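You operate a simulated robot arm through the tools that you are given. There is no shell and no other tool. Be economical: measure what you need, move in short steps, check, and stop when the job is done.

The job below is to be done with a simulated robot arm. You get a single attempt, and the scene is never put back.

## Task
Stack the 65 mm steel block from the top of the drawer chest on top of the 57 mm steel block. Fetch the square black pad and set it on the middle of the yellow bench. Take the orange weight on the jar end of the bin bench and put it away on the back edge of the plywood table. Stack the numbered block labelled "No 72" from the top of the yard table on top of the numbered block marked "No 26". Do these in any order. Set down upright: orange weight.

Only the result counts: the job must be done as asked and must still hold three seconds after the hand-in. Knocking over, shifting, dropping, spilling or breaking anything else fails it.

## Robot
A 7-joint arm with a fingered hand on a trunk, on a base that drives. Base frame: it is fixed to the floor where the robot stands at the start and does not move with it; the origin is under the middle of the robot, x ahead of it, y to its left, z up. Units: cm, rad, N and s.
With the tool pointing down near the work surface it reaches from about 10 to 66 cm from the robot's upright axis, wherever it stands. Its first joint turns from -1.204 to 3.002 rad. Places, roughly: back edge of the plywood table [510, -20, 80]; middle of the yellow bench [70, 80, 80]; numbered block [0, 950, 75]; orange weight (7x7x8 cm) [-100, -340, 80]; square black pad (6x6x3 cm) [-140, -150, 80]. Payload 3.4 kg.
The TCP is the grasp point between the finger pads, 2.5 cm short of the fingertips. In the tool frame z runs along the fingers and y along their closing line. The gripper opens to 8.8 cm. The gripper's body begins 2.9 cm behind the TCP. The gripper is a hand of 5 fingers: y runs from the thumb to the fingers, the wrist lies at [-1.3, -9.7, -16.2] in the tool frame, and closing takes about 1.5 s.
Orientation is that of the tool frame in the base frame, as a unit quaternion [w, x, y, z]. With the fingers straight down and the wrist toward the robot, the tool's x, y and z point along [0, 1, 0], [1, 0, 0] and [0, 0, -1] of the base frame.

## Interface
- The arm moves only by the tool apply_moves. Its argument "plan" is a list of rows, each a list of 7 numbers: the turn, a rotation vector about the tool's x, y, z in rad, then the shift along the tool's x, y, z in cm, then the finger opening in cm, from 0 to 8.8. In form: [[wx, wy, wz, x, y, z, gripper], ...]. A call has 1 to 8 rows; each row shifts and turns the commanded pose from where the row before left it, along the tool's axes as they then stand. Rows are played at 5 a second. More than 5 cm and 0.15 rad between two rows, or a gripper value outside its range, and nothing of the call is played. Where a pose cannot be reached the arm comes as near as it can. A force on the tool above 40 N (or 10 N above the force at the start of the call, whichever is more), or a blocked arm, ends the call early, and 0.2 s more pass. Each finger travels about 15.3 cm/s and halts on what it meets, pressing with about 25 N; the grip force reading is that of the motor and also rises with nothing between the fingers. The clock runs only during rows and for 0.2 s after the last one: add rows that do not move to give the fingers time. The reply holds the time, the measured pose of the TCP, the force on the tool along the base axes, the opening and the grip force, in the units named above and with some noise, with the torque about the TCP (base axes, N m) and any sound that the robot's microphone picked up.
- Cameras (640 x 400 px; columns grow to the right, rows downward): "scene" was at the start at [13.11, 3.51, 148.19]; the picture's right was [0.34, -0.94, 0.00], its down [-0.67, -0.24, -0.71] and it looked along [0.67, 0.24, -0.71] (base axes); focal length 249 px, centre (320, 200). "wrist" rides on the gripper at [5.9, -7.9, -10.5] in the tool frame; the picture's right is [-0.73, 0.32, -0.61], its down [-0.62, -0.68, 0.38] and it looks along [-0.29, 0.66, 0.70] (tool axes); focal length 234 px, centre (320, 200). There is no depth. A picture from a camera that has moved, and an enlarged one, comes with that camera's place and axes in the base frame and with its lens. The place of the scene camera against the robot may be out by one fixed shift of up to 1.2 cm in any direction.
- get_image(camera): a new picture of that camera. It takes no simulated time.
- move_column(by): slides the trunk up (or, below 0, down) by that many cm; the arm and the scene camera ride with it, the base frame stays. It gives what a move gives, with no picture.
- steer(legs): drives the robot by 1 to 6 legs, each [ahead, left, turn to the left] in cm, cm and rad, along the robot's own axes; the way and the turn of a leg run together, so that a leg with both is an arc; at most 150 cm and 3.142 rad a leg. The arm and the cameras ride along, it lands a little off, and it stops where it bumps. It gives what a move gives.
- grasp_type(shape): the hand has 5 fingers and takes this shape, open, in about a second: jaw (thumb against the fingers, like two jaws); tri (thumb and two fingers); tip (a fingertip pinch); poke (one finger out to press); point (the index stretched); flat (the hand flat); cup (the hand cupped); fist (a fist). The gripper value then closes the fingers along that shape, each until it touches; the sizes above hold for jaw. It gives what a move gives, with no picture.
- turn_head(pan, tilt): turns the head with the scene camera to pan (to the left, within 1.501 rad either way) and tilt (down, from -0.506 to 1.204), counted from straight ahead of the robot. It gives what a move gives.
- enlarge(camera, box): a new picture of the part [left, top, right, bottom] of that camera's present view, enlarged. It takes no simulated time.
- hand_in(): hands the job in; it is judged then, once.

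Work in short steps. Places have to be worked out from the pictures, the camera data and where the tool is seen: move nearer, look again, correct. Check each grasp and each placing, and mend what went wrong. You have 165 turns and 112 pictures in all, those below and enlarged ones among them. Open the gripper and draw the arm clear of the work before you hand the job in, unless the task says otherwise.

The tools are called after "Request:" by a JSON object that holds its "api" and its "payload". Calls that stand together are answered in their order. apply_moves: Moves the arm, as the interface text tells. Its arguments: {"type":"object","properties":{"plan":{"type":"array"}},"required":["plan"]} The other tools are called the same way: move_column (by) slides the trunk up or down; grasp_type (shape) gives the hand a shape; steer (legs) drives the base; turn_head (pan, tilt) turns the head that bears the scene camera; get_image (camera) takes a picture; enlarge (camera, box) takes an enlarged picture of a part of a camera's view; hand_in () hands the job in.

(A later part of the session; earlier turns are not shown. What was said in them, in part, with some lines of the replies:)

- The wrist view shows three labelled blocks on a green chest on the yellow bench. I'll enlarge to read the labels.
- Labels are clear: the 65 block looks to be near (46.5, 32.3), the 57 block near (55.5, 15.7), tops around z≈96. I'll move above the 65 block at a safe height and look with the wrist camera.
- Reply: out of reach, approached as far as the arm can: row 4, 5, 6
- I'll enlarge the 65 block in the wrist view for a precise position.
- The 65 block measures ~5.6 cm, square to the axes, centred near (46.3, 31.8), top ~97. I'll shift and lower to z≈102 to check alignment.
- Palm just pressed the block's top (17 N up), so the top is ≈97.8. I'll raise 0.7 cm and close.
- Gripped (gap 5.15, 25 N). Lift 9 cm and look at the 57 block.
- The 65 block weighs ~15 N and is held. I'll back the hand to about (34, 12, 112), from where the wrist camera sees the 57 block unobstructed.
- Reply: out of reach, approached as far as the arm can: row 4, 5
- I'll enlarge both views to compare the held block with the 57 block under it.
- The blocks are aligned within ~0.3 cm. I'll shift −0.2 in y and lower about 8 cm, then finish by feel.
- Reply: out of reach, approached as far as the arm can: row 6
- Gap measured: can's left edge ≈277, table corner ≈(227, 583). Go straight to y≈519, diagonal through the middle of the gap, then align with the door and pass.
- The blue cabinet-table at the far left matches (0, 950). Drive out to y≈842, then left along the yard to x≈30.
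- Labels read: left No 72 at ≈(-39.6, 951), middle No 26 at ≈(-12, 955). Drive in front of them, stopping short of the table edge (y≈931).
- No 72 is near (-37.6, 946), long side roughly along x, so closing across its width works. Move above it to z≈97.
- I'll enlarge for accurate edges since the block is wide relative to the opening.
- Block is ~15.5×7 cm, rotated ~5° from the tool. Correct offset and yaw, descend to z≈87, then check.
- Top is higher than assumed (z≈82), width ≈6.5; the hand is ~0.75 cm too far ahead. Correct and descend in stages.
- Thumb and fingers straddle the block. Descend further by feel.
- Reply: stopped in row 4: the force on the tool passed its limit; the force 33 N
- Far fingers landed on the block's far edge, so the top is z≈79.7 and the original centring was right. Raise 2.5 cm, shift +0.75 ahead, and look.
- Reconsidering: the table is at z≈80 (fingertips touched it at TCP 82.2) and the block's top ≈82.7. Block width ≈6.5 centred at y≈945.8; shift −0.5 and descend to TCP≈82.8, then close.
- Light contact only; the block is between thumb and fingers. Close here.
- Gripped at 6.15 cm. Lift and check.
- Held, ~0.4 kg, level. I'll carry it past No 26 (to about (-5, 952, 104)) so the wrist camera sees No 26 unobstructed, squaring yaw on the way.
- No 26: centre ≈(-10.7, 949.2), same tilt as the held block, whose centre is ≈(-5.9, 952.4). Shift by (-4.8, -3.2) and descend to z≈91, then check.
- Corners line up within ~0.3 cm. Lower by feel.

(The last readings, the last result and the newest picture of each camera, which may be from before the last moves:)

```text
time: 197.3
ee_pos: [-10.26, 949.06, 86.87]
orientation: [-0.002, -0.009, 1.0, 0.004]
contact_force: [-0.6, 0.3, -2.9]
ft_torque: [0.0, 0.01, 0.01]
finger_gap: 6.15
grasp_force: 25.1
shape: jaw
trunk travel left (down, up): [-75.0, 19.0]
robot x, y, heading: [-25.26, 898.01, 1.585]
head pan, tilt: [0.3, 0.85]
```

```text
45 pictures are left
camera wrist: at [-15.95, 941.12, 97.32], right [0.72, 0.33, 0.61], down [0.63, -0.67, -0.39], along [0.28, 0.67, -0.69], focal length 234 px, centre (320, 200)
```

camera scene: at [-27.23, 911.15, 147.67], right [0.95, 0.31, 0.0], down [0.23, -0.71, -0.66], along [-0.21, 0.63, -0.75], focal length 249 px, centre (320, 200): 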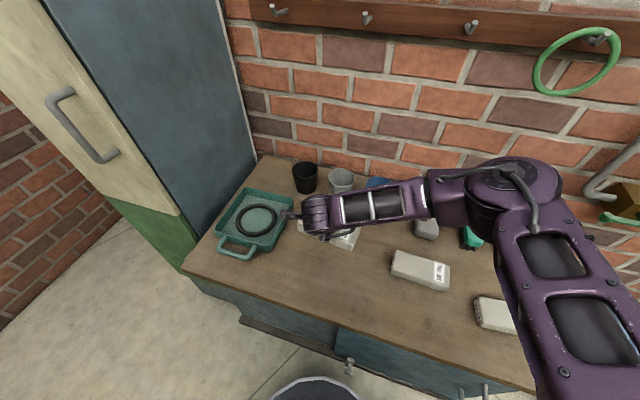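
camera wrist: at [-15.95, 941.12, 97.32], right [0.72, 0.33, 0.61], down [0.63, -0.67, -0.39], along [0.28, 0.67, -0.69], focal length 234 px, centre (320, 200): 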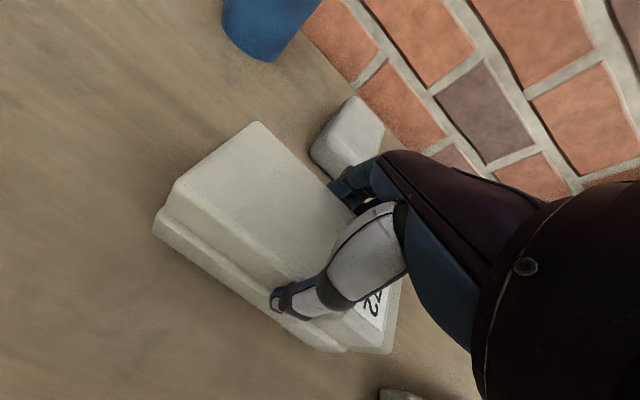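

Request:
{"api": "apply_moves", "payload": {"plan": [[0, 0, 0, 0, 0, 0.3, 4], [0, 0, 0, 0, 0, 0.3, 4], [0, 0, 0, 0, 0, 0.2, 4], [0, 0, 0, 0, 0, 0, 4]]}}

```text
time: 198.3
ee_pos: [-10.34, 949.1, 86.39]
orientation: [-0.002, -0.008, 1.0, 0.008]
contact_force: [2.1, 1.7, 18.2]
ft_torque: [0.03, -0.15, 0.02]
finger_gap: 6.13
grasp_force: 25.1
shape: jaw
trunk travel left (down, up): [-75.0, 19.0]
robot x, y, heading: [-25.24, 897.96, 1.588]
head pan, tilt: [0.3, 0.85]
```

Firm contact at TCP 86.4. Ease up 0.25, check, and release.

Request:
{"api": "apply_moves", "payload": {"plan": [[0, 0, 0, 0, 0, -0.25, 4], [0, 0, 0, 0, 0, 0, 4]]}}

Request:
{"api": "get_image", "payload": {"camera": "wrist"}}

```text
time: 198.9
ee_pos: [-10.4, 949.09, 86.48]
orientation: [-0.001, -0.008, 1.0, 0.004]
contact_force: [1.0, 4.8, 14.5]
ft_torque: [0.08, -0.1, 0.04]
finger_gap: 6.09
grasp_force: 25.6
shape: jaw
trunk travel left (down, up): [-75.0, 19.0]
robot x, y, heading: [-25.48, 898.01, 1.589]
head pan, tilt: [0.3, 0.85]
```

```text
44 pictures are left
camera wrist: at [-15.97, 941.02, 96.89], right [0.72, 0.33, 0.61], down [0.63, -0.67, -0.39], along [0.28, 0.67, -0.69], focal length 234 px, centre (320, 200)
```

wrist: 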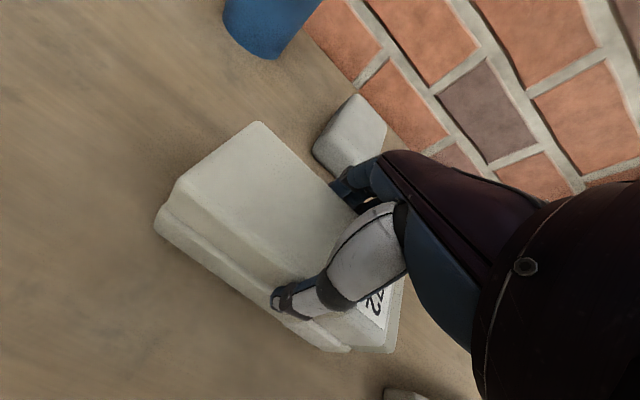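

Seated well. Release and rise.

Request:
{"api": "apply_moves", "payload": {"plan": [[0, 0, 0, 0, 0, -0.1, 4], [0, 0, 0, 0, 0, 0, 6], [0, 0, 0, 0, 0, 0, 7], [0, 0, 0, 0, 0, 0, 8], [0, 0, 0, 0, 0, 0, 8.2]]}}

Request:
{"api": "apply_moves", "payload": {"plan": [[0, 0, 0, 0, 0, -1.5, 8.2], [0, 0, 0, 0, 0, -3, 8.2], [0, 0, 0, 0, 0, -4, 8.2], [0, 0, 0, 0, 0, -4, 8.8], [0, 0, 0, 0, -2, -4, 8.8], [0, 0, 0, 0, -3, -3.5, 8.8], [0, 0, 0, 0, -3, -3.5, 8.8], [0, 0, 0, 0, -3, -3.5, 8.8]]}}

Request:
{"api": "get_image", "payload": {"camera": "scene"}}

Request:
{"api": "get_image", "payload": {"camera": "wrist"}}

```text
time: 200.1
ee_pos: [-10.33, 949.03, 86.36]
orientation: [-0.002, -0.009, 1.0, 0.001]
contact_force: [-0.2, 0.5, 0.3]
ft_torque: [0.01, 0.0, 0.0]
finger_gap: 8.18
grasp_force: 0.1
shape: jaw
trunk travel left (down, up): [-75.0, 19.0]
robot x, y, heading: [-25.26, 897.65, 1.589]
head pan, tilt: [0.3, 0.85]
```

```text
time: 201.9
ee_pos: [-9.99, 938.06, 113.37]
orientation: [-0.002, -0.008, 1.0, 0.003]
contact_force: [0.5, -0.6, 0.1]
ft_torque: [0.03, 0.0, 0.0]
finger_gap: 8.77
grasp_force: 0.0
shape: jaw
out of reach, approached as far as the arm can: row 8
trunk travel left (down, up): [-75.0, 19.0]
robot x, y, heading: [-25.45, 897.76, 1.587]
head pan, tilt: [0.3, 0.85]
```

```text
43 pictures are left
camera scene: at [-27.24, 910.86, 147.69], right [0.95, 0.31, 0.0], down [0.23, -0.71, -0.66], along [-0.21, 0.63, -0.75], focal length 249 px, centre (320, 200)
```

scene: 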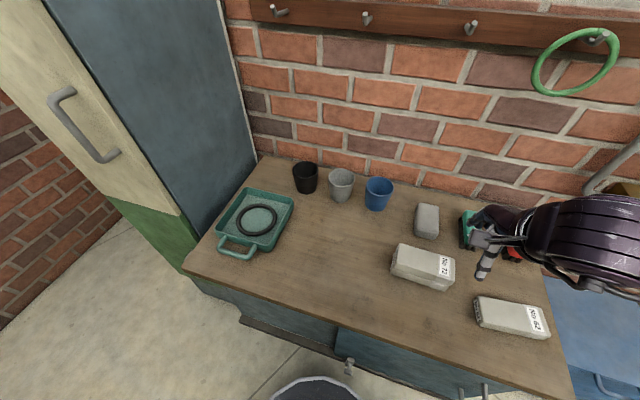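

```text
42 pictures are left
camera wrist: at [-15.64, 930.03, 123.88], right [0.72, 0.33, 0.61], down [0.63, -0.67, -0.39], along [0.28, 0.66, -0.69], focal length 234 px, centre (320, 200)
```

wrist: 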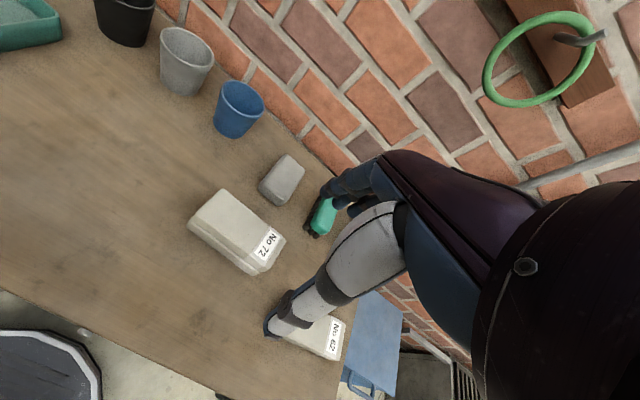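

The No 72 stack looks good. Recentre the arm, back off and return to the door line.

Request:
{"api": "apply_moves", "payload": {"plan": [[0, 0, 0, 3.5, 0, -2.5, 8.8], [0, 0, 0, 4, 0, -2.5, 8.8], [0, 0, 0, 4, 0, -1, 8.8], [0, 0, 0, 4, 0, 0, 8.8], [0, 0, 0, 0, -3, 0, 8.8], [0, 0, 0, 0, 0, 0, 8.8]]}}

Request:
{"api": "steer", "payload": {"legs": [[-58, 0, -0.018], [0, -150, 0], [0, -150, 0], [0, -44, 0]]}}

```text
time: 203.3
ee_pos: [-25.49, 935.25, 119.15]
orientation: [-0.002, -0.009, 1.0, 0.004]
contact_force: [0.1, 0.2, 0.4]
ft_torque: [-0.02, -0.01, 0.02]
finger_gap: 8.78
grasp_force: 0.1
shape: jaw
trunk travel left (down, up): [-75.0, 19.0]
robot x, y, heading: [-24.9, 897.91, 1.589]
head pan, tilt: [0.3, 0.85]
```

```text
time: 222.7
ee_pos: [316.83, 875.94, 119.36]
orientation: [-0.002, 0.0, 1.0, 0.003]
contact_force: [-0.1, 0.5, -0.1]
ft_torque: [-0.02, 0.03, -0.05]
finger_gap: 8.79
grasp_force: 0.1
shape: jaw
trunk travel left (down, up): [-75.0, 19.0]
robot x, y, heading: [316.56, 838.53, 1.57]
head pan, tilt: [0.3, 0.85]
```

Request:
{"api": "steer", "payload": {"legs": [[-150, 0, 0], [-86, 24, 0]]}}

```text
time: 234.2
ee_pos: [292.21, 645.59, 119.27]
orientation: [-0.001, 0.01, 1.0, 0.004]
contact_force: [-0.1, 0.1, 0.6]
ft_torque: [-0.02, -0.02, -0.01]
finger_gap: 8.77
grasp_force: 0.1
shape: jaw
trunk travel left (down, up): [-75.0, 19.0]
robot x, y, heading: [291.36, 608.32, 1.55]
head pan, tilt: [0.3, 0.85]
```

Request:
{"api": "steer", "payload": {"legs": [[-91, 70.5, 0], [-74, 0, 0.02], [-150, 0, 0], [-82, 0, 0]]}}

```text
time: 254.6
ee_pos: [208.25, 253.82, 119.25]
orientation: [-0.001, 0.041, 0.999, 0.004]
contact_force: [-0.3, 0.1, 0.2]
ft_torque: [0.02, -0.03, -0.01]
finger_gap: 8.76
grasp_force: 0.0
shape: jaw
trunk travel left (down, up): [-75.0, 19.0]
robot x, y, heading: [204.87, 216.79, 1.488]
head pan, tilt: [0.3, 0.85]
```

Request:
{"api": "steer", "payload": {"legs": [[0, 0, 0.083], [0, 150, 0], [0, 100, 0], [0, 0, 3.141]]}}

```text
time: 274.6
ee_pos: [-47.13, 177.59, 119.23]
orientation: [0.004, 1.0, -0.004, 0.001]
contact_force: [-0.3, 0.2, -0.7]
ft_torque: [-0.02, 0.0, -0.01]
finger_gap: 8.78
grasp_force: 0.0
shape: jaw
trunk travel left (down, up): [-75.0, 19.0]
robot x, y, heading: [-46.28, 214.81, -1.582]
head pan, tilt: [0.3, 0.85]
```

Request:
{"api": "steer", "payload": {"legs": [[150, 0, 0.011], [150, 0, 0], [120, 0, 0]]}}

Request:
{"api": "turn_head", "payload": {"pan": -0.2, "tilt": 0.35}}

Request:
{"api": "get_image", "payload": {"camera": "scene"}}

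```text
time: 294.6
ee_pos: [-56.5, -237.62, 119.25]
orientation: [0.003, 1.0, -0.019, 0.003]
contact_force: [-0.1, 0.6, -0.1]
ft_torque: [0.01, 0.01, -0.02]
finger_gap: 8.8
grasp_force: 0.0
shape: jaw
trunk travel left (down, up): [-75.0, 19.0]
robot x, y, heading: [-54.43, -200.02, -1.612]
head pan, tilt: [0.3, 0.85]
```

```text
time: 295.5
ee_pos: [-56.53, -237.56, 119.23]
orientation: [0.003, 1.0, -0.019, 0.002]
contact_force: [-0.7, -0.3, -0.3]
ft_torque: [0.0, -0.03, -0.01]
finger_gap: 8.77
grasp_force: 0.0
shape: jaw
trunk travel left (down, up): [-75.0, 19.0]
robot x, y, heading: [-54.32, -200.1, -1.613]
head pan, tilt: [-0.201, 0.351]
```

```text
41 pictures are left
camera scene: at [-56.59, -213.53, 152.04], right [-0.97, 0.24, 0.0], down [0.08, 0.33, -0.94], along [-0.22, -0.91, -0.34], focal length 249 px, centre (320, 200)
```

scene: 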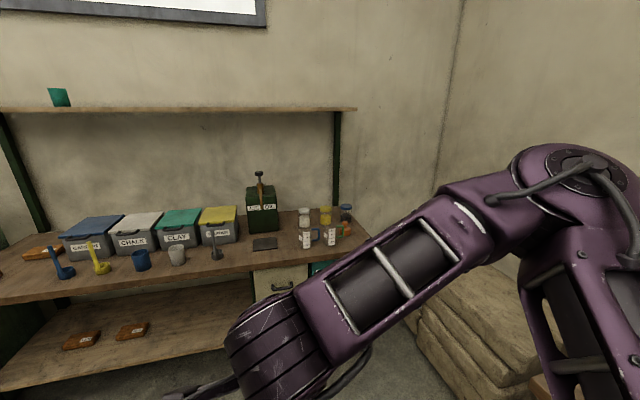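

Request:
{"api": "enlarge", "payload": {"camera": "scene", "box": [230, 165, 390, 275]}}

Request:
{"api": "get_image", "payload": {"camera": "wrist"}}

```text
3.64 times, centred on (310, 220) of scene
camera zoom: at [-56.59, -213.53, 152.04], right [-0.97, 0.24, 0.0], down [0.08, 0.33, -0.94], along [-0.22, -0.91, -0.34], focal length 907 px, centre (356, 127)
```

zoom: 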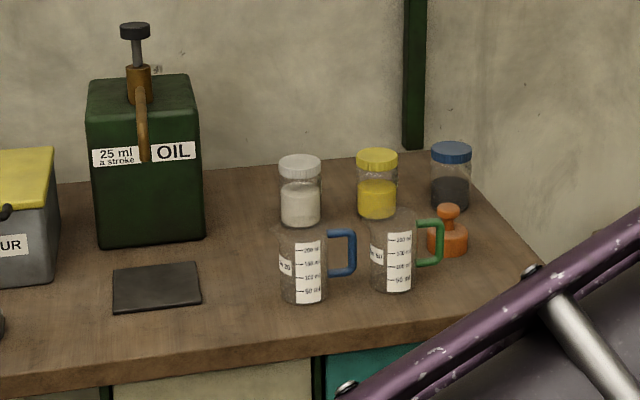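

```text
39 pictures are left
camera wrist: at [-50.23, -229.76, 129.75], right [-0.74, -0.29, 0.61], down [-0.6, 0.7, -0.39], along [-0.31, -0.65, -0.69], focal length 234 px, centre (320, 200)
```

wrist: 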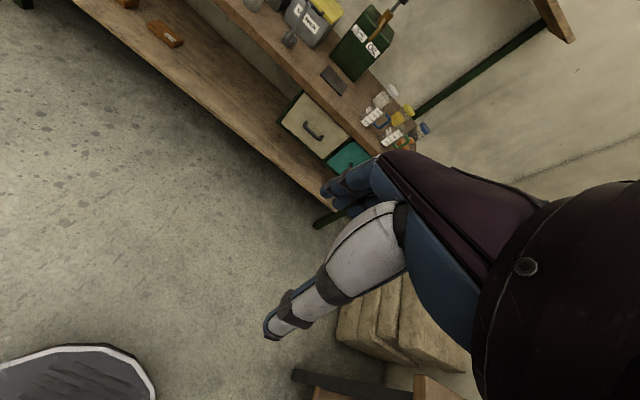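

The orange weight is at ≈(-103, -341) with a jug's green handle close in front-left. Drive closer, stopping short of the bench edge (y≈-322).

Request:
{"api": "steer", "payload": {"legs": [[0, 0, 0.042], [86, -38, 0]]}}

Request:
{"api": "get_image", "payload": {"camera": "wrist"}}

Request:
{"api": "turn_head", "payload": {"pan": -0.3, "tilt": 0.8}}

Request:
{"api": "get_image", "payload": {"camera": "scene"}}

```text
time: 300.7
ee_pos: [-92.71, -321.12, 119.31]
orientation: [0.004, 1.0, 0.002, 0.002]
contact_force: [0.6, 0.4, -0.2]
ft_torque: [0.01, 0.02, 0.0]
finger_gap: 8.8
grasp_force: 0.1
shape: jaw
trunk travel left (down, up): [-75.0, 19.0]
robot x, y, heading: [-92.22, -283.76, -1.571]
head pan, tilt: [-0.201, 0.351]
```

```text
38 pictures are left
camera wrist: at [-86.8, -313.04, 129.76], right [-0.73, -0.32, 0.61], down [-0.62, 0.68, -0.39], along [-0.29, -0.66, -0.69], focal length 234 px, centre (320, 200)
```

wrist: 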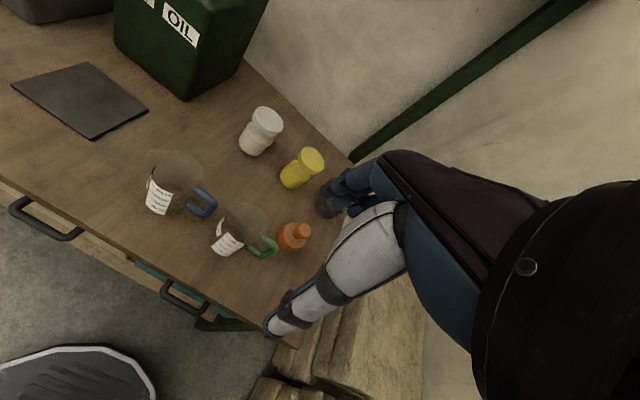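

```text
time: 301.6
ee_pos: [-92.67, -321.1, 119.26]
orientation: [0.004, 1.0, 0.001, 0.002]
contact_force: [1.2, -0.1, -0.2]
ft_torque: [0.0, -0.01, 0.0]
finger_gap: 8.78
grasp_force: 0.1
shape: jaw
trunk travel left (down, up): [-75.0, 19.0]
robot x, y, heading: [-92.47, -284.08, -1.566]
head pan, tilt: [-0.3, 0.799]
```

```text
37 pictures are left
camera scene: at [-94.33, -295.68, 148.09], right [-0.96, 0.29, 0.0], down [0.21, 0.68, -0.7], along [-0.21, -0.67, -0.72], focal length 249 px, centre (320, 200)
```

scene: 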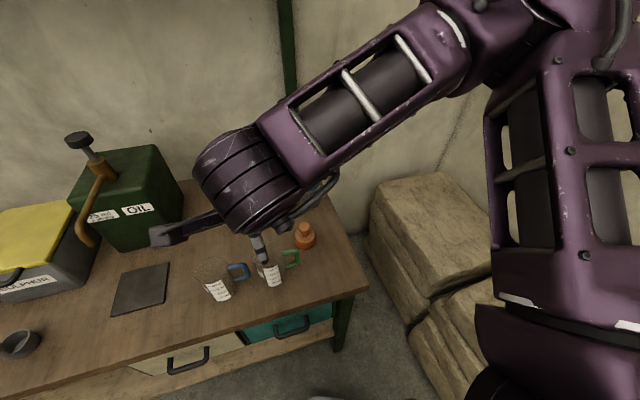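

Request:
{"api": "enlarge", "payload": {"camera": "wrist", "box": [190, 190, 340, 290]}}

Request:
{"api": "enlarge", "payload": {"camera": "scene", "box": [240, 200, 350, 300]}}

```text
4.00 times, centred on (265, 240) of wrist
camera zoom: at [-86.8, -313.04, 129.75], right [-0.73, -0.32, 0.61], down [-0.62, 0.68, -0.39], along [-0.29, -0.66, -0.69], focal length 937 px, centre (540, 40)
```

zoom: 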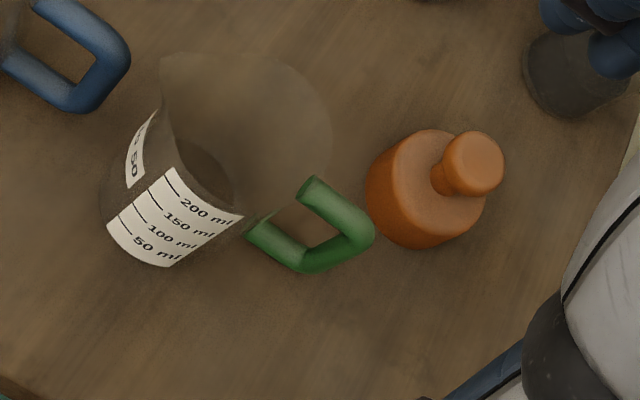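

```text
4.00 times, centred on (295, 250) of scene
camera zoom: at [-94.33, -295.68, 148.09], right [-0.96, 0.29, 0.0], down [0.21, 0.68, -0.7], along [-0.21, -0.67, -0.72], focal length 997 px, centre (420, 0)
```

zoom: 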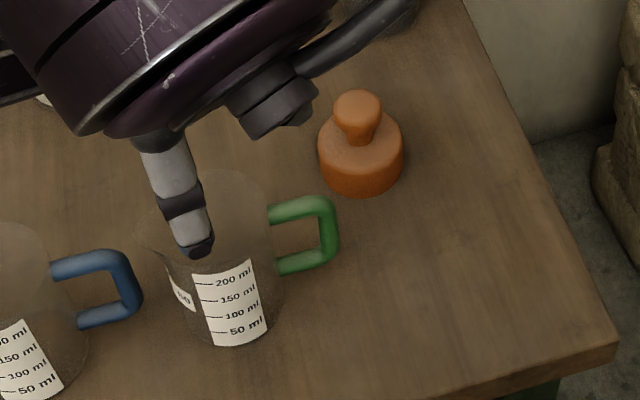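

Weight: base ≈6.7 cm wide, knob ≈3.8 cm flared, centre ≈(-103.9, -342.2). I'll grip the knob, with the thumb yawed away from the jug handle. Move above first.

Request:
{"api": "apply_moves", "payload": {"plan": [[0, 0, 0, -1.6, 3.0, 2.6, 8], [0, 0, 0, -1.6, 3.0, 2.6, 7], [0, 0, 0, -1.6, 3.0, 2.6, 6.5], [0, 0, 0, -1.6, 3.0, 2.6, 6.5], [0, 0, 0, -1.6, 3.0, 2.6, 6.5], [0, 0, 0, -1.6, 3.0, 2.6, 6.5], [0, 0, 0, -1.6, 3.0, 2.6, 6.5], [0, 0, 0, 0, 0, 0, 6.5]]}}

Request:
{"api": "apply_moves", "payload": {"plan": [[0, 0, -0.13, 0, 0, 0, 6.5], [0, 0, -0.13, 0, 0, 0, 6.5], [0, 0, 0, 0, 0, 0, 6.5]]}}

Request:
{"api": "get_image", "payload": {"camera": "wrist"}}

Request:
{"api": "get_image", "payload": {"camera": "scene"}}

```text
time: 303.4
ee_pos: [-103.97, -342.31, 100.97]
orientation: [0.004, 1.0, 0.002, 0.001]
contact_force: [0.4, -0.9, -0.4]
ft_torque: [0.02, 0.01, -0.02]
finger_gap: 6.54
grasp_force: 0.0
shape: jaw
trunk travel left (down, up): [-75.0, 19.0]
robot x, y, heading: [-92.28, -284.03, -1.569]
head pan, tilt: [-0.3, 0.799]
```

```text
time: 304.2
ee_pos: [-103.88, -342.33, 101.07]
orientation: [0.004, 0.991, 0.132, 0.001]
contact_force: [0.2, 0.3, 0.4]
ft_torque: [0.04, -0.02, -0.02]
finger_gap: 6.55
grasp_force: 0.0
shape: jaw
trunk travel left (down, up): [-75.0, 19.0]
robot x, y, heading: [-92.21, -283.86, -1.568]
head pan, tilt: [-0.3, 0.799]
```

```text
34 pictures are left
camera wrist: at [-100.19, -333.03, 111.53], right [-0.62, -0.5, 0.61], down [-0.78, 0.49, -0.39], along [-0.11, -0.71, -0.69], focal length 234 px, centre (320, 200)
```

wrist: 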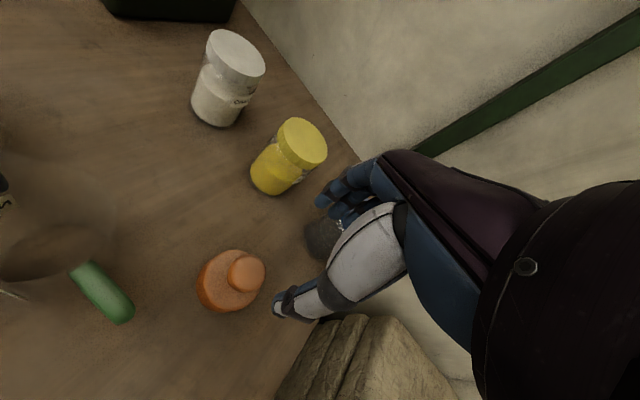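

```text
33 pictures are left
camera scene: at [-94.32, -295.71, 148.08], right [-0.96, 0.29, 0.0], down [0.21, 0.69, -0.7], along [-0.21, -0.67, -0.72], focal length 249 px, centre (320, 200)
```

scene: 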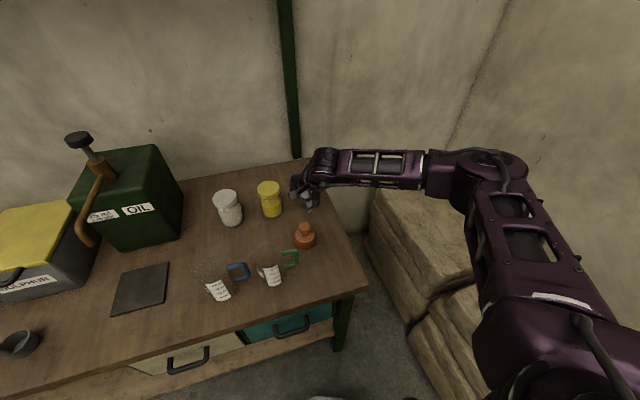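

Knob centre ≈(-104, -342.6), top ≈87.5. Small shift and descend to z≈89.5 to check.

Request:
{"api": "apply_moves", "payload": {"plan": [[0, 0, 0, -0.15, 0.25, 4, 6.5], [0, 0, 0, 0, 0, 4, 6.5], [0, 0, 0, 0, 0, 3.5, 6.5], [0, 0, 0, 0, 0, 0, 6.5]]}}

Request:
{"api": "get_image", "payload": {"camera": "wrist"}}

Request:
{"api": "enlarge", "payload": {"camera": "scene", "box": [240, 190, 360, 300]}}

```text
time: 305.2
ee_pos: [-103.95, -342.57, 89.7]
orientation: [0.004, 0.991, 0.132, 0.002]
contact_force: [0.0, 0.0, -0.1]
ft_torque: [-0.06, 0.03, -0.04]
finger_gap: 6.53
grasp_force: 0.2
shape: jaw
trunk travel left (down, up): [-75.0, 19.0]
robot x, y, heading: [-92.32, -283.52, -1.568]
head pan, tilt: [-0.3, 0.799]
```

```text
32 pictures are left
camera wrist: at [-100.24, -333.23, 100.18], right [-0.62, -0.5, 0.61], down [-0.78, 0.49, -0.39], along [-0.11, -0.71, -0.69], focal length 234 px, centre (320, 200)
```

wrist: 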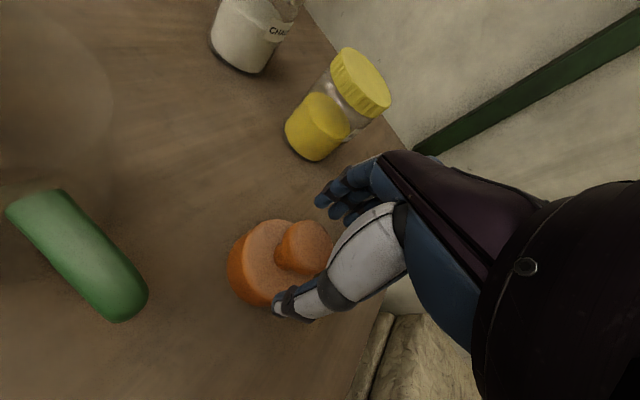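

```text
3.64 times, centred on (300, 245) of scene
camera zoom: at [-94.34, -295.67, 148.08], right [-0.96, 0.29, 0.0], down [0.21, 0.69, -0.7], along [-0.21, -0.67, -0.72], focal length 907 px, centre (393, 36)
```

zoom: 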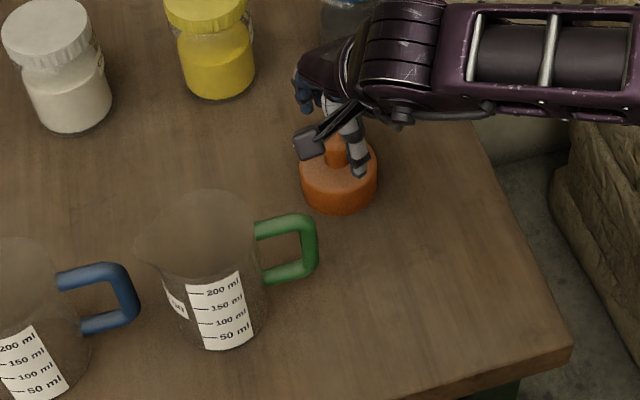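

Knob is centred between thumb and fingers. Descend by feel to ≈86.3 and close.

Request:
{"api": "apply_moves", "payload": {"plan": [[0, 0, 0, 0, 0, 1.4, 6.5], [0, 0, 0, 0, 0, 1, 6.5], [0, 0, 0, 0, 0, 0.8, 6.5], [0, 0, 0, 0, 0, 0, 6.5]]}}

Request:
{"api": "get_image", "payload": {"camera": "wrist"}}

```text
time: 306.2
ee_pos: [-103.81, -342.77, 86.32]
orientation: [0.004, 0.991, 0.132, 0.001]
contact_force: [-0.5, -0.6, -0.3]
ft_torque: [0.03, -0.03, 0.04]
finger_gap: 6.53
grasp_force: 0.0
shape: jaw
trunk travel left (down, up): [-75.0, 19.0]
robot x, y, heading: [-92.57, -283.79, -1.565]
head pan, tilt: [-0.3, 0.799]
```

```text
30 pictures are left
camera wrist: at [-100.19, -333.41, 96.87], right [-0.62, -0.5, 0.61], down [-0.78, 0.49, -0.39], along [-0.11, -0.71, -0.69], focal length 234 px, centre (320, 200)
```

wrist: 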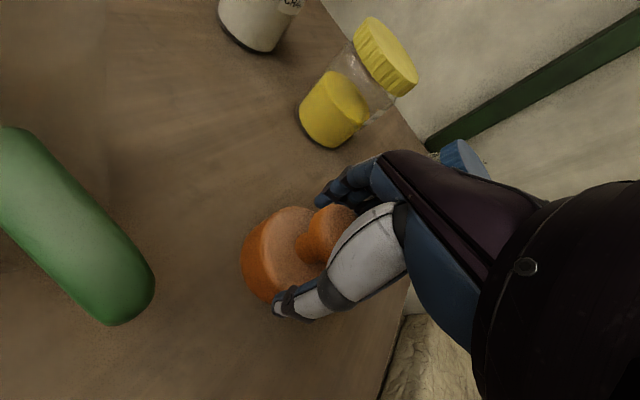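

Request:
{"api": "apply_moves", "payload": {"plan": [[0, 0, 0, 0, 0, 0, 5], [0, 0, 0, 0, 0, 0, 4], [0, 0, 0, 0, 0, 0, 3], [0, 0, 0, 0, 0, 0, 2], [0, 0, 0, 0, 0, 0, 1], [0, 0, 0, 0, 0, 0, 1], [0, 0, 0, 0, 0, 0, 1], [0, 0, 0, 0, 0, 0, 1]]}}

Request:
{"api": "apply_moves", "payload": {"plan": [[0, 0, 0, 0, 0, -0.5, 1], [0, 0, 0, 0, 0, -1, 1], [0, 0, 0, 0, 0, 0, 1]]}}

Request:
{"api": "get_image", "payload": {"camera": "wrist"}}

```text
time: 308.0
ee_pos: [-103.79, -342.64, 86.37]
orientation: [0.003, 0.991, 0.132, 0.001]
contact_force: [1.8, 2.2, -0.4]
ft_torque: [-0.06, -0.05, 0.03]
finger_gap: 1.87
grasp_force: 24.9
shape: jaw
trunk travel left (down, up): [-75.0, 19.0]
robot x, y, heading: [-92.25, -283.49, -1.572]
head pan, tilt: [-0.3, 0.799]
```

```text
time: 308.8
ee_pos: [-103.91, -342.84, 87.78]
orientation: [0.002, 0.991, 0.132, 0.001]
contact_force: [0.6, 0.2, -10.3]
ft_torque: [0.03, -0.05, 0.02]
finger_gap: 1.84
grasp_force: 25.1
shape: jaw
trunk travel left (down, up): [-75.0, 19.0]
robot x, y, heading: [-92.16, -283.83, -1.571]
head pan, tilt: [-0.3, 0.799]
```

```text
29 pictures are left
camera wrist: at [-100.2, -333.55, 98.27], right [-0.62, -0.5, 0.61], down [-0.78, 0.49, -0.39], along [-0.11, -0.71, -0.69], focal length 234 px, centre (320, 200)
```

wrist: 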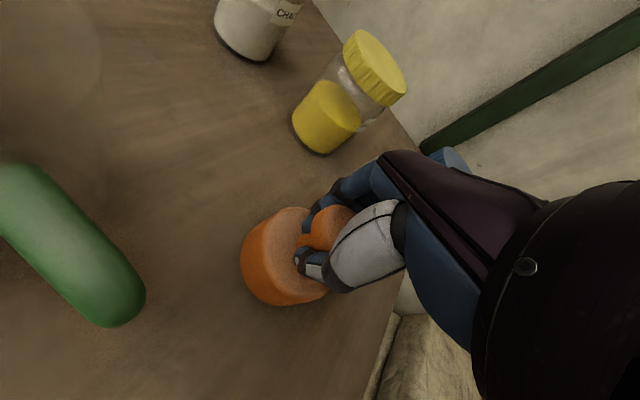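

Lifted (≈1 kg, neck gripped). Raise, retract with yaw straightened.

Request:
{"api": "apply_moves", "payload": {"plan": [[0, 0, 0, 0, 0, -4, 1], [0, 0, 0, 0, 0, -4, 1], [0, 0, 0, 0, 0, -4, 1], [0, 0, 0, 0, 0, -4, 1], [0, 0, 0.13, 0, 0, -1, 1], [0, 0, 0.13, 0, 0, 0, 1], [0, 0, 0, 0, 0, 0, 1]]}}

Request:
{"api": "apply_moves", "payload": {"plan": [[0, 0, 0, 2, -4, -1.5, 1], [0, 0, 0, 2, -4, -1.5, 1], [0, 0, 0, 2, -4, -1.5, 1], [0, 0, 0, 2, -4, -1.5, 1], [0, 0, 0, 2, -4, -1.5, 1], [0, 0, 0, 1, -2, -1, 1], [0, 0, 0, 0, 0, 0, 1]]}}

Request:
{"api": "turn_head", "payload": {"pan": 0.9, "tilt": 0.3}}

Request:
{"api": "get_image", "payload": {"camera": "scene"}}

```text
time: 310.4
ee_pos: [-104.02, -342.6, 104.88]
orientation: [0.002, 1.0, 0.001, 0.002]
contact_force: [-0.6, -0.3, -9.9]
ft_torque: [0.02, -0.03, -0.01]
finger_gap: 1.8
grasp_force: 25.1
shape: jaw
trunk travel left (down, up): [-75.0, 19.0]
robot x, y, heading: [-92.21, -283.61, -1.564]
head pan, tilt: [-0.3, 0.799]
```

```text
time: 312.0
ee_pos: [-92.82, -320.45, 113.32]
orientation: [0.002, 1.0, 0.002, 0.002]
contact_force: [0.0, -0.3, -11.2]
ft_torque: [0.05, -0.05, 0.03]
finger_gap: 1.82
grasp_force: 25.1
shape: jaw
trunk travel left (down, up): [-75.0, 19.0]
robot x, y, heading: [-92.22, -283.66, -1.571]
head pan, tilt: [-0.3, 0.799]
```

```text
time: 313.4
ee_pos: [-92.85, -320.52, 113.26]
orientation: [0.003, 1.0, 0.002, 0.003]
contact_force: [0.4, 0.1, -9.3]
ft_torque: [0.04, -0.03, 0.0]
finger_gap: 1.79
grasp_force: 24.7
shape: jaw
trunk travel left (down, up): [-75.0, 19.0]
robot x, y, heading: [-92.53, -283.48, -1.568]
head pan, tilt: [0.901, 0.3]
```

```text
28 pictures are left
camera scene: at [-84.64, -293.92, 152.5], right [-0.62, -0.78, 0.0], down [-0.23, 0.18, -0.95], along [0.75, -0.59, -0.3], focal length 249 px, centre (320, 200)
```

scene: 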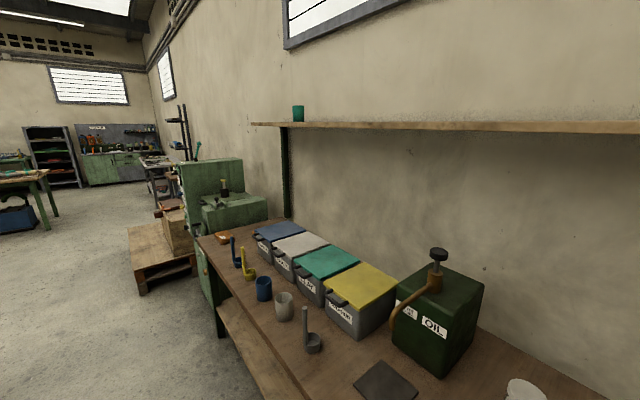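

A passage runs east past the bench and pallet (front edge y≈-285). Look further left to see the middle tables.

Request:
{"api": "turn_head", "payload": {"pan": 1.5, "tilt": 0.3}}

Request:
{"api": "get_image", "payload": {"camera": "scene"}}

```text
time: 314.4
ee_pos: [-92.91, -320.6, 113.34]
orientation: [0.003, 1.0, 0.002, 0.001]
contact_force: [-1.4, 0.2, -10.1]
ft_torque: [0.06, -0.06, 0.0]
finger_gap: 1.76
grasp_force: 24.9
shape: jaw
trunk travel left (down, up): [-75.0, 19.0]
robot x, y, heading: [-92.31, -283.75, -1.569]
head pan, tilt: [1.499, 0.3]
```

```text
27 pictures are left
camera scene: at [-82.65, -288.79, 152.51], right [-0.07, -1.0, 0.0], down [-0.29, 0.02, -0.96], along [0.95, -0.07, -0.3], focal length 249 px, centre (320, 200)
```

scene: 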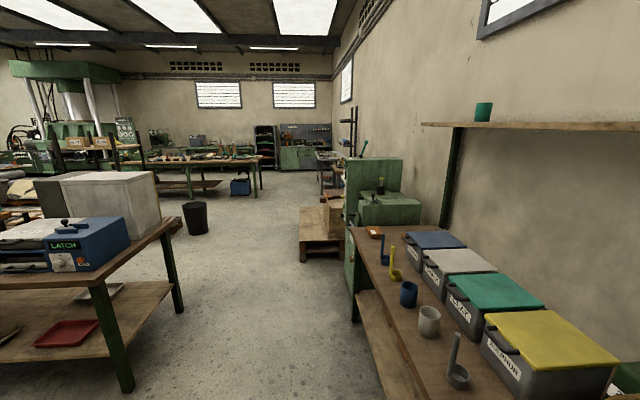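

The green-legged long bench at x≈435–510 must be the plywood table; its back edge faces east. Back off, turn east and drive along y≈-238.

Request:
{"api": "steer", "payload": {"legs": [[-47, 0, 0], [0, 0, 1.57], [150, 0, 0], [120, 0, 0]]}}

Request:
{"api": "turn_head", "payload": {"pan": 0.3, "tilt": 0.3}}

Request:
{"api": "get_image", "payload": {"camera": "scene"}}

```text
time: 333.6
ee_pos: [212.57, -239.27, 113.4]
orientation: [0.0, 0.706, 0.708, 0.003]
contact_force: [-0.2, 0.1, -10.6]
ft_torque: [0.06, 0.01, -0.03]
finger_gap: 1.78
grasp_force: 25.5
shape: jaw
trunk travel left (down, up): [-75.0, 19.0]
robot x, y, heading: [175.57, -239.05, 0.0]
head pan, tilt: [1.499, 0.3]
```

```text
time: 335.0
ee_pos: [212.7, -239.38, 113.32]
orientation: [0.001, 0.706, 0.709, 0.003]
contact_force: [1.0, -0.8, -10.5]
ft_torque: [0.01, 0.0, -0.02]
finger_gap: 1.76
grasp_force: 24.9
shape: jaw
trunk travel left (down, up): [-75.0, 19.0]
robot x, y, heading: [175.85, -238.91, 0.0]
head pan, tilt: [0.3, 0.3]
```

```text
26 pictures are left
camera scene: at [190.3, -235.36, 152.5], right [0.3, -0.95, 0.0], down [-0.28, -0.09, -0.95], along [0.91, 0.28, -0.3], focal length 249 px, centre (320, 200)
```

scene: 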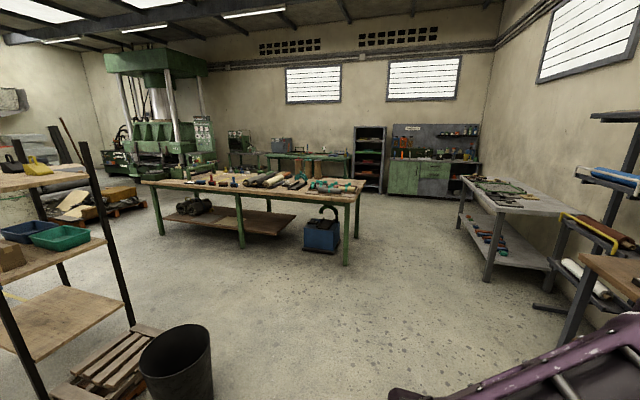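

Plywood table spans x≈427–505, y≈-195…85, with open floor behind it. Drive round its south end and up behind it, then turn to face it.

Request:
{"api": "steer", "payload": {"legs": [[150, 0, 0], [150, 0, 0], [100, 0, 0], [0, 150, 0], [0, 60, 0]]}}

Request:
{"api": "turn_head", "payload": {"pan": 1.5, "tilt": 0.4}}

Request:
{"api": "get_image", "payload": {"camera": "scene"}}

```text
time: 364.2
ee_pos: [620.22, -41.01, 113.2]
orientation: [0.001, 0.726, 0.687, 0.002]
contact_force: [-0.1, 0.7, -10.2]
ft_torque: [0.05, 0.04, -0.02]
finger_gap: 1.77
grasp_force: 25.2
shape: jaw
trunk travel left (down, up): [-75.0, 19.0]
robot x, y, heading: [583.41, -38.91, -0.053]
head pan, tilt: [0.3, 0.3]
```

```text
time: 365.6
ee_pos: [620.31, -40.95, 113.29]
orientation: [0.001, 0.727, 0.687, 0.003]
contact_force: [-0.1, 0.4, -9.6]
ft_torque: [0.03, 0.01, -0.01]
finger_gap: 1.78
grasp_force: 25.2
shape: jaw
trunk travel left (down, up): [-75.0, 19.0]
robot x, y, heading: [583.42, -38.85, -0.056]
head pan, tilt: [1.499, 0.4]
```

```text
25 pictures are left
camera scene: at [590.25, -28.84, 151.58], right [0.99, -0.13, 0.0], down [-0.05, -0.39, -0.92], along [0.12, 0.91, -0.39], focal length 249 px, centre (320, 200)
```

scene: 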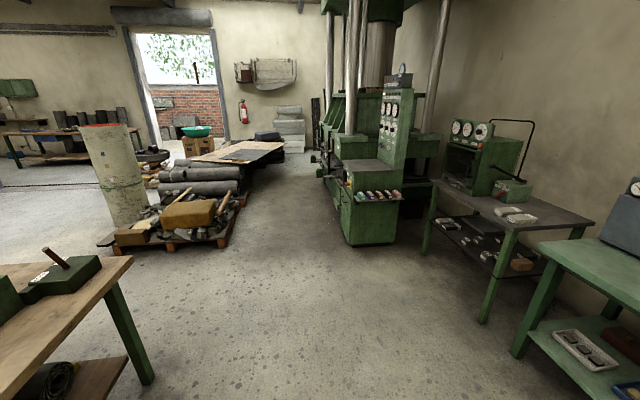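

The back edge is at x≈512, y from -195 to 81. Turn round to face the table and look.

Request:
{"api": "steer", "payload": {"legs": [[0, 0, -3.088]]}}

Request:
{"api": "turn_head", "payload": {"pan": 0.1, "tilt": 0.55}}

Request:
{"api": "get_image", "payload": {"camera": "scene"}}

Request:
{"api": "get_image", "payload": {"camera": "wrist"}}

```text
time: 373.2
ee_pos: [546.56, -38.02, 113.22]
orientation: [0.004, 0.708, -0.707, -0.001]
contact_force: [-0.5, -0.5, -10.3]
ft_torque: [-0.02, -0.05, 0.0]
finger_gap: 1.72
grasp_force: 25.2
shape: jaw
trunk travel left (down, up): [-75.0, 19.0]
robot x, y, heading: [583.43, -38.53, 3.142]
head pan, tilt: [1.499, 0.4]
```

```text
time: 374.7
ee_pos: [546.62, -37.92, 113.27]
orientation: [0.003, 0.708, -0.706, 0.0]
contact_force: [0.4, -0.3, -10.3]
ft_torque: [-0.07, -0.05, -0.01]
finger_gap: 1.72
grasp_force: 25.1
shape: jaw
trunk travel left (down, up): [-75.0, 19.0]
robot x, y, heading: [583.43, -38.16, 3.141]
head pan, tilt: [0.099, 0.55]
```

```text
24 pictures are left
camera scene: at [569.84, -38.58, 150.2], right [-0.1, 1.0, 0.0], down [0.52, 0.05, -0.85], along [-0.85, -0.08, -0.52], focal length 249 px, centre (320, 200)
```

scene: 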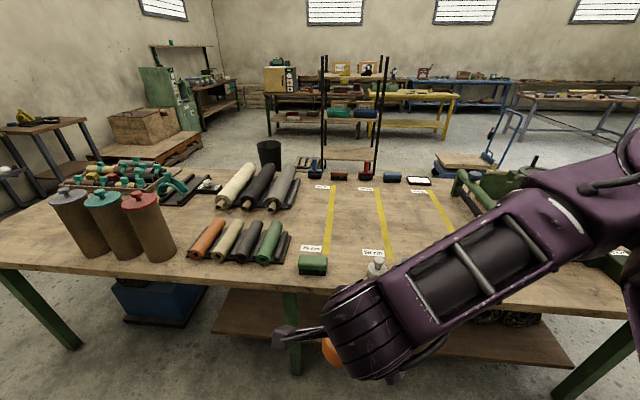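

```text
23 pictures are left
camera wrist: at [554.66, -43.74, 123.78], right [-0.32, 0.73, 0.61], down [0.68, 0.62, -0.39], along [-0.66, 0.29, -0.69], focal length 234 px, centre (320, 200)
```

wrist: 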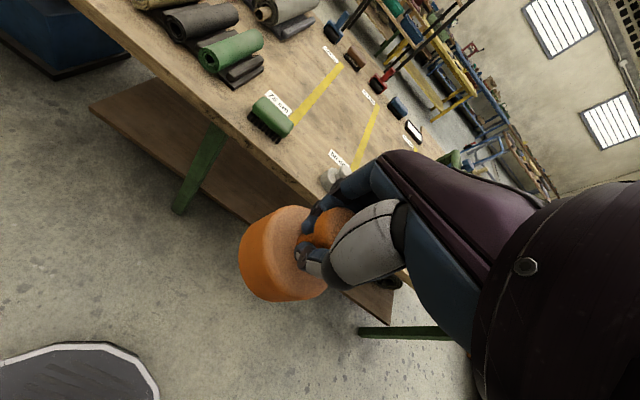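

Labels and lane markings are on the table; enlarge to read them.

Request:
{"api": "enlarge", "payload": {"camera": "scene", "box": [280, 165, 480, 290]}}

Request:
{"api": "enlarge", "payload": {"camera": "wrist", "box": [240, 30, 440, 200]}}

```text
3.20 times, centred on (380, 228) of scene
camera zoom: at [569.84, -38.58, 150.2], right [-0.1, 1.0, 0.0], down [0.52, 0.05, -0.85], along [-0.85, -0.08, -0.52], focal length 798 px, centre (128, 112)
```

zoom: 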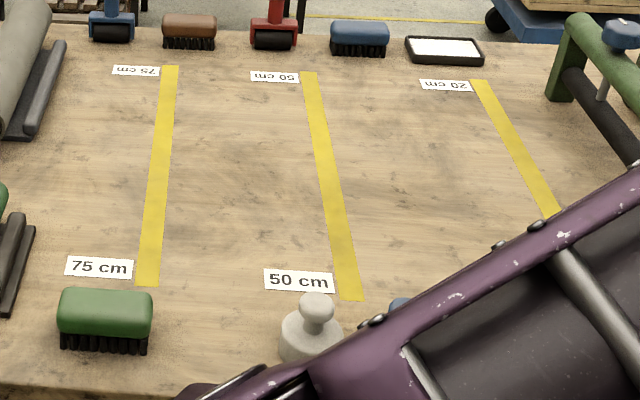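

```text
2.35 times, centred on (340, 115) of wrist
camera zoom: at [554.66, -43.74, 123.78], right [-0.32, 0.73, 0.61], down [0.68, 0.62, -0.39], along [-0.66, 0.29, -0.69], focal length 551 px, centre (273, 400)
```

zoom: 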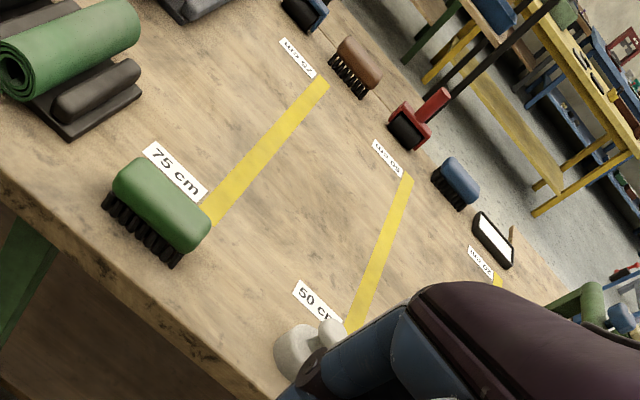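

The free slot on the back edge is between the green brush (right end y≈-42) and the grey weight (left edge y≈-28); edge x≈513. Drive 32 cm ahead and look.

Request:
{"api": "steer", "payload": {"legs": [[32, 0, 0]]}}

Request:
{"api": "turn_head", "payload": {"pan": 0.3, "tilt": 0.85}}

Request:
{"api": "get_image", "payload": {"camera": "wrist"}}

Request:
{"api": "get_image", "payload": {"camera": "scene"}}

```text
time: 376.9
ee_pos: [514.77, -38.2, 113.41]
orientation: [0.003, 0.709, -0.705, 0.0]
contact_force: [-0.6, -0.1, -10.4]
ft_torque: [-0.02, -0.04, 0.0]
finger_gap: 1.74
grasp_force: 25.2
shape: jaw
trunk travel left (down, up): [-75.0, 19.0]
robot x, y, heading: [551.35, -38.46, -3.141]
head pan, tilt: [0.099, 0.55]
```

```text
time: 377.7
ee_pos: [514.67, -38.11, 113.27]
orientation: [0.003, 0.709, -0.705, 0.001]
contact_force: [-0.4, -0.4, -10.4]
ft_torque: [-0.02, -0.03, 0.0]
finger_gap: 1.73
grasp_force: 25.5
shape: jaw
trunk travel left (down, up): [-75.0, 19.0]
robot x, y, heading: [551.52, -38.15, -3.14]
head pan, tilt: [0.3, 0.85]
```

```text
20 pictures are left
camera wrist: at [522.71, -43.95, 123.77], right [-0.32, 0.73, 0.61], down [0.68, 0.63, -0.39], along [-0.66, 0.28, -0.69], focal length 234 px, centre (320, 200)
```

wrist: 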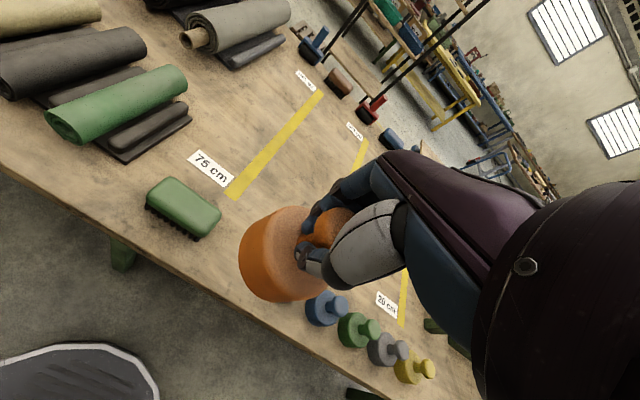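

```text
19 pictures are left
camera scene: at [539.32, -40.09, 147.67], right [-0.3, 0.95, 0.0], down [0.72, 0.22, -0.66], along [-0.63, -0.2, -0.75], focal length 249 px, centre (320, 200)
```

scene: 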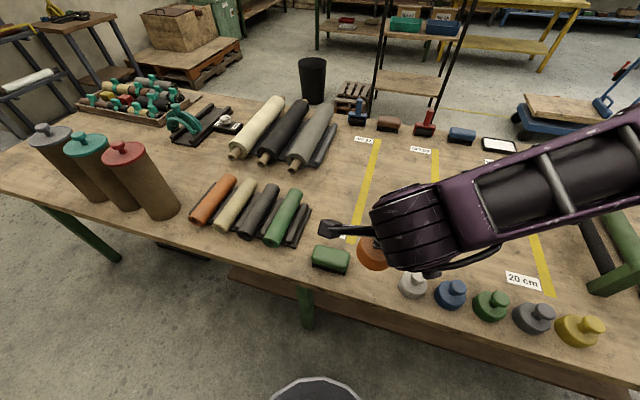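

A row of weights lies on this edge; the free slot for the orange one is centred at ≈(506, -35.5). Move over it and down to z≈94.

Request:
{"api": "apply_moves", "payload": {"plan": [[0, 0, 0, -1.3, 4.3, 0, 1], [0, 0, 0, -1.3, 4.3, 0, 1], [0, 0, 0, 0, 0, 4.5, 1], [0, 0, 0, 0, 0, 4.5, 1], [0, 0, 0, 0, 0, 4.5, 1], [0, 0, 0, 0, 0, 4.5, 1], [0, 0, 0, 0, 0, 1.5, 1], [0, 0, 0, 0, 0, 0, 1]]}}

Request:
{"api": "get_image", "payload": {"camera": "wrist"}}

Request:
{"api": "enlarge", "payload": {"camera": "scene", "box": [300, 200, 460, 310]}}

```text
time: 379.5
ee_pos: [505.85, -35.57, 93.79]
orientation: [0.004, 0.71, -0.704, -0.001]
contact_force: [-0.1, 0.1, -10.2]
ft_torque: [-0.01, -0.03, 0.0]
finger_gap: 1.72
grasp_force: 24.6
shape: jaw
trunk travel left (down, up): [-75.0, 19.0]
robot x, y, heading: [551.34, -37.93, -3.14]
head pan, tilt: [0.3, 0.85]
```

```text
18 pictures are left
camera wrist: at [513.92, -41.36, 104.29], right [-0.32, 0.73, 0.61], down [0.68, 0.63, -0.39], along [-0.66, 0.28, -0.69], focal length 234 px, centre (320, 200)
```

wrist: 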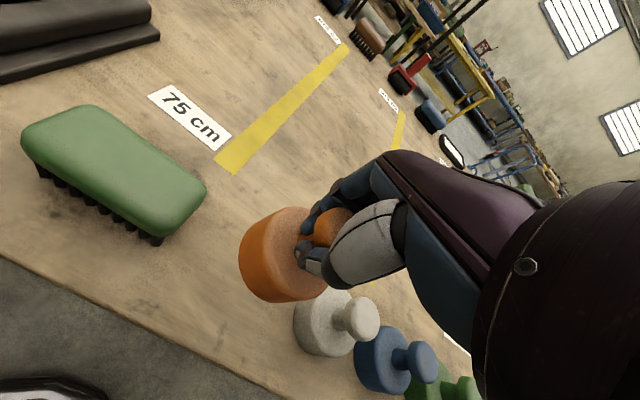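

```text
3.64 times, centred on (380, 255) of scene
camera zoom: at [539.31, -40.1, 147.66], right [-0.3, 0.95, 0.0], down [0.72, 0.23, -0.66], along [-0.63, -0.2, -0.75], focal length 907 px, centre (102, 0)
```

zoom: 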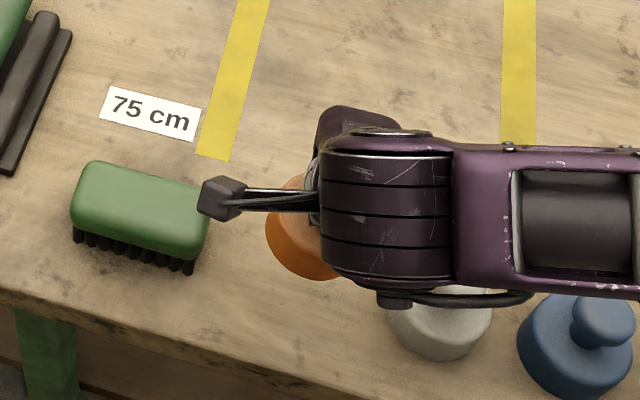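

Gap runs y≈-43.5…-28.5; centre y≈-36. Nudge and lower by feel to ≈86.5.

Request:
{"api": "apply_moves", "payload": {"plan": [[0, 0, 0, 0.3, 0, 2.5, 1], [0, 0, 0, 0, 0, 2.5, 1], [0, 0, 0, 0, 0, 1.2, 1], [0, 0, 0, 0, 0, 0.5, 1], [0, 0, 0, 0, 0, 0, 1]]}}

Request:
{"api": "apply_moves", "payload": {"plan": [[0, 0, 0, 0, 0, 0.3, 1], [0, 0, 0, 0, 0, 0.3, 1], [0, 0, 0, 0, 0, 0, 1]]}}

```text
time: 380.7
ee_pos: [505.87, -35.98, 87.11]
orientation: [0.003, 0.709, -0.706, 0.0]
contact_force: [0.3, -0.3, -10.1]
ft_torque: [-0.08, -0.04, -0.01]
finger_gap: 1.71
grasp_force: 25.2
shape: jaw
trunk travel left (down, up): [-75.0, 19.0]
robot x, y, heading: [551.52, -38.78, -3.136]
head pan, tilt: [0.3, 0.85]
```

```text
time: 381.5
ee_pos: [505.94, -36.1, 86.66]
orientation: [0.004, 0.709, -0.705, 0.0]
contact_force: [0.0, -4.5, 1.8]
ft_torque: [0.11, 0.09, 0.03]
finger_gap: 1.81
grasp_force: 24.9
shape: jaw
trunk travel left (down, up): [-75.0, 19.0]
robot x, y, heading: [551.72, -38.74, -3.136]
head pan, tilt: [0.3, 0.85]
```

The weight is on the table (load fully taken). Check the view, then release.

Request:
{"api": "apply_moves", "payload": {"plan": [[0, 0, 0, 0, 0, 0.05, 1], [0, 0, 0, 0, 0, 0, 2], [0, 0, 0, 0, 0, 0, 3], [0, 0, 0, 0, 0, 0, 5], [0, 0, 0, 0, 0, 0, 6.3], [0, 0, 0, 0, 0, 0, 6.3]]}}

Request:
{"api": "get_image", "payload": {"camera": "wrist"}}

```text
time: 382.9
ee_pos: [505.94, -35.86, 86.53]
orientation: [0.002, 0.709, -0.705, 0.0]
contact_force: [0.3, 0.1, -0.5]
ft_torque: [-0.02, 0.02, 0.01]
finger_gap: 6.29
grasp_force: 0.1
shape: jaw
trunk travel left (down, up): [-75.0, 19.0]
robot x, y, heading: [551.56, -38.49, -3.134]
head pan, tilt: [0.3, 0.85]
```

```text
16 pictures are left
camera wrist: at [514.03, -41.69, 96.99], right [-0.32, 0.73, 0.61], down [0.68, 0.63, -0.39], along [-0.66, 0.28, -0.69], focal length 234 px, centre (320, 200)
```

wrist: 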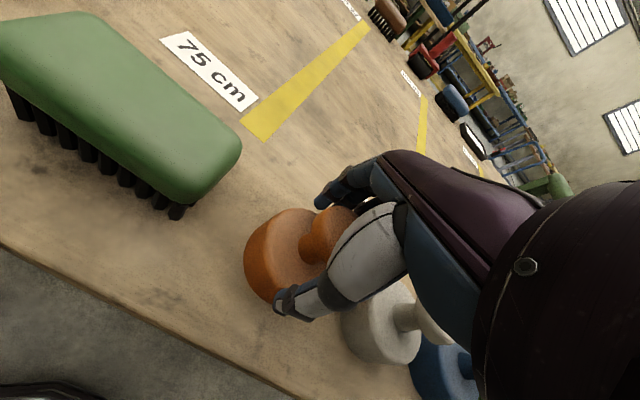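

Released and upright. Rise straight up, then retract.

Request:
{"api": "apply_moves", "payload": {"plan": [[0, 0, 0, 0, 0, -2, 6.3], [0, 0, 0, 0, 0, -4, 6.3], [0, 0, 0, 0, 0, -4, 6.3], [0, 0, 0, 0, 0, -4, 6.3], [0, 0, 0, 0, -2, -4, 6.3], [0, 0, 0, 0, -3, -3.5, 8], [0, 0, 0, 0, -3, -3.5, 8.8], [0, 0, 0, 0, 0, 0, 8.8]]}}

Request:
{"api": "steer", "payload": {"legs": [[-25, 0, 0]]}}

Request:
{"api": "get_image", "payload": {"camera": "wrist"}}

Request:
{"api": "get_image", "payload": {"camera": "scene"}}

```text
time: 384.7
ee_pos: [514.09, -35.93, 111.24]
orientation: [0.002, 0.709, -0.705, -0.001]
contact_force: [0.3, 0.7, -0.3]
ft_torque: [0.0, 0.01, -0.02]
finger_gap: 8.8
grasp_force: 0.0
shape: jaw
trunk travel left (down, up): [-75.0, 19.0]
robot x, y, heading: [551.85, -38.5, -3.142]
head pan, tilt: [0.3, 0.85]
```

```text
time: 386.5
ee_pos: [539.05, -35.76, 111.3]
orientation: [0.003, 0.708, -0.706, -0.002]
contact_force: [0.3, 0.6, -0.3]
ft_torque: [-0.02, -0.01, -0.02]
finger_gap: 8.78
grasp_force: 0.1
shape: jaw
trunk travel left (down, up): [-75.0, 19.0]
robot x, y, heading: [575.96, -38.69, -3.146]
head pan, tilt: [0.3, 0.85]
```

```text
15 pictures are left
camera wrist: at [547.13, -41.56, 121.69], right [-0.32, 0.73, 0.61], down [0.68, 0.62, -0.39], along [-0.66, 0.29, -0.69], focal length 234 px, centre (320, 200)
```

wrist: 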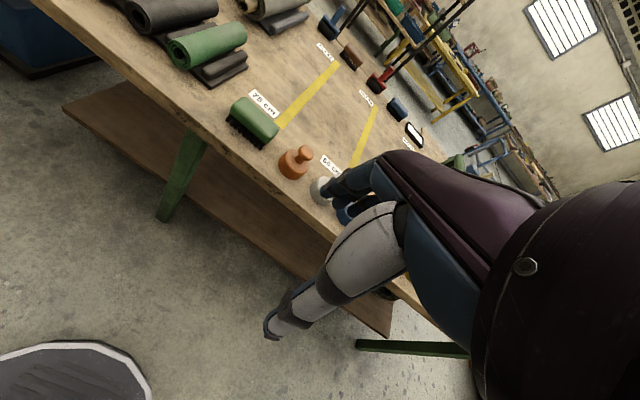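

```text
14 pictures are left
camera scene: at [564.37, -39.99, 147.68], right [-0.3, 0.95, 0.0], down [0.72, 0.22, -0.66], along [-0.63, -0.2, -0.75], focal length 249 px, centre (320, 200)
```

scene: 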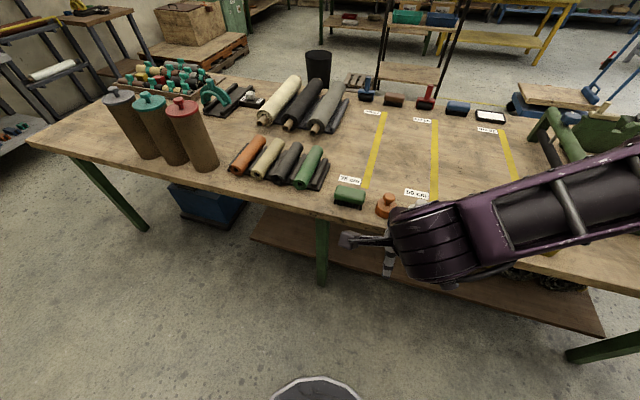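

The orange weight stands upright on the plywood table's back edge with its neighbours undisturbed. All four parts are done and the arm is clear, so I hand in.

Request:
{"api": "hand_in", "payload": {}}

```text
The job is handed in.
```

All four parts are done, and the job is handed in:
- **Steel blocks:** the 65 mm block is on the 57 mm block.
- **Black pad:** it is on the middle of the yellow bench.
- **Numbered blocks:** No 72 is on No 26.
- **Orange weight:** it stands upright on the back edge of the plywood table.
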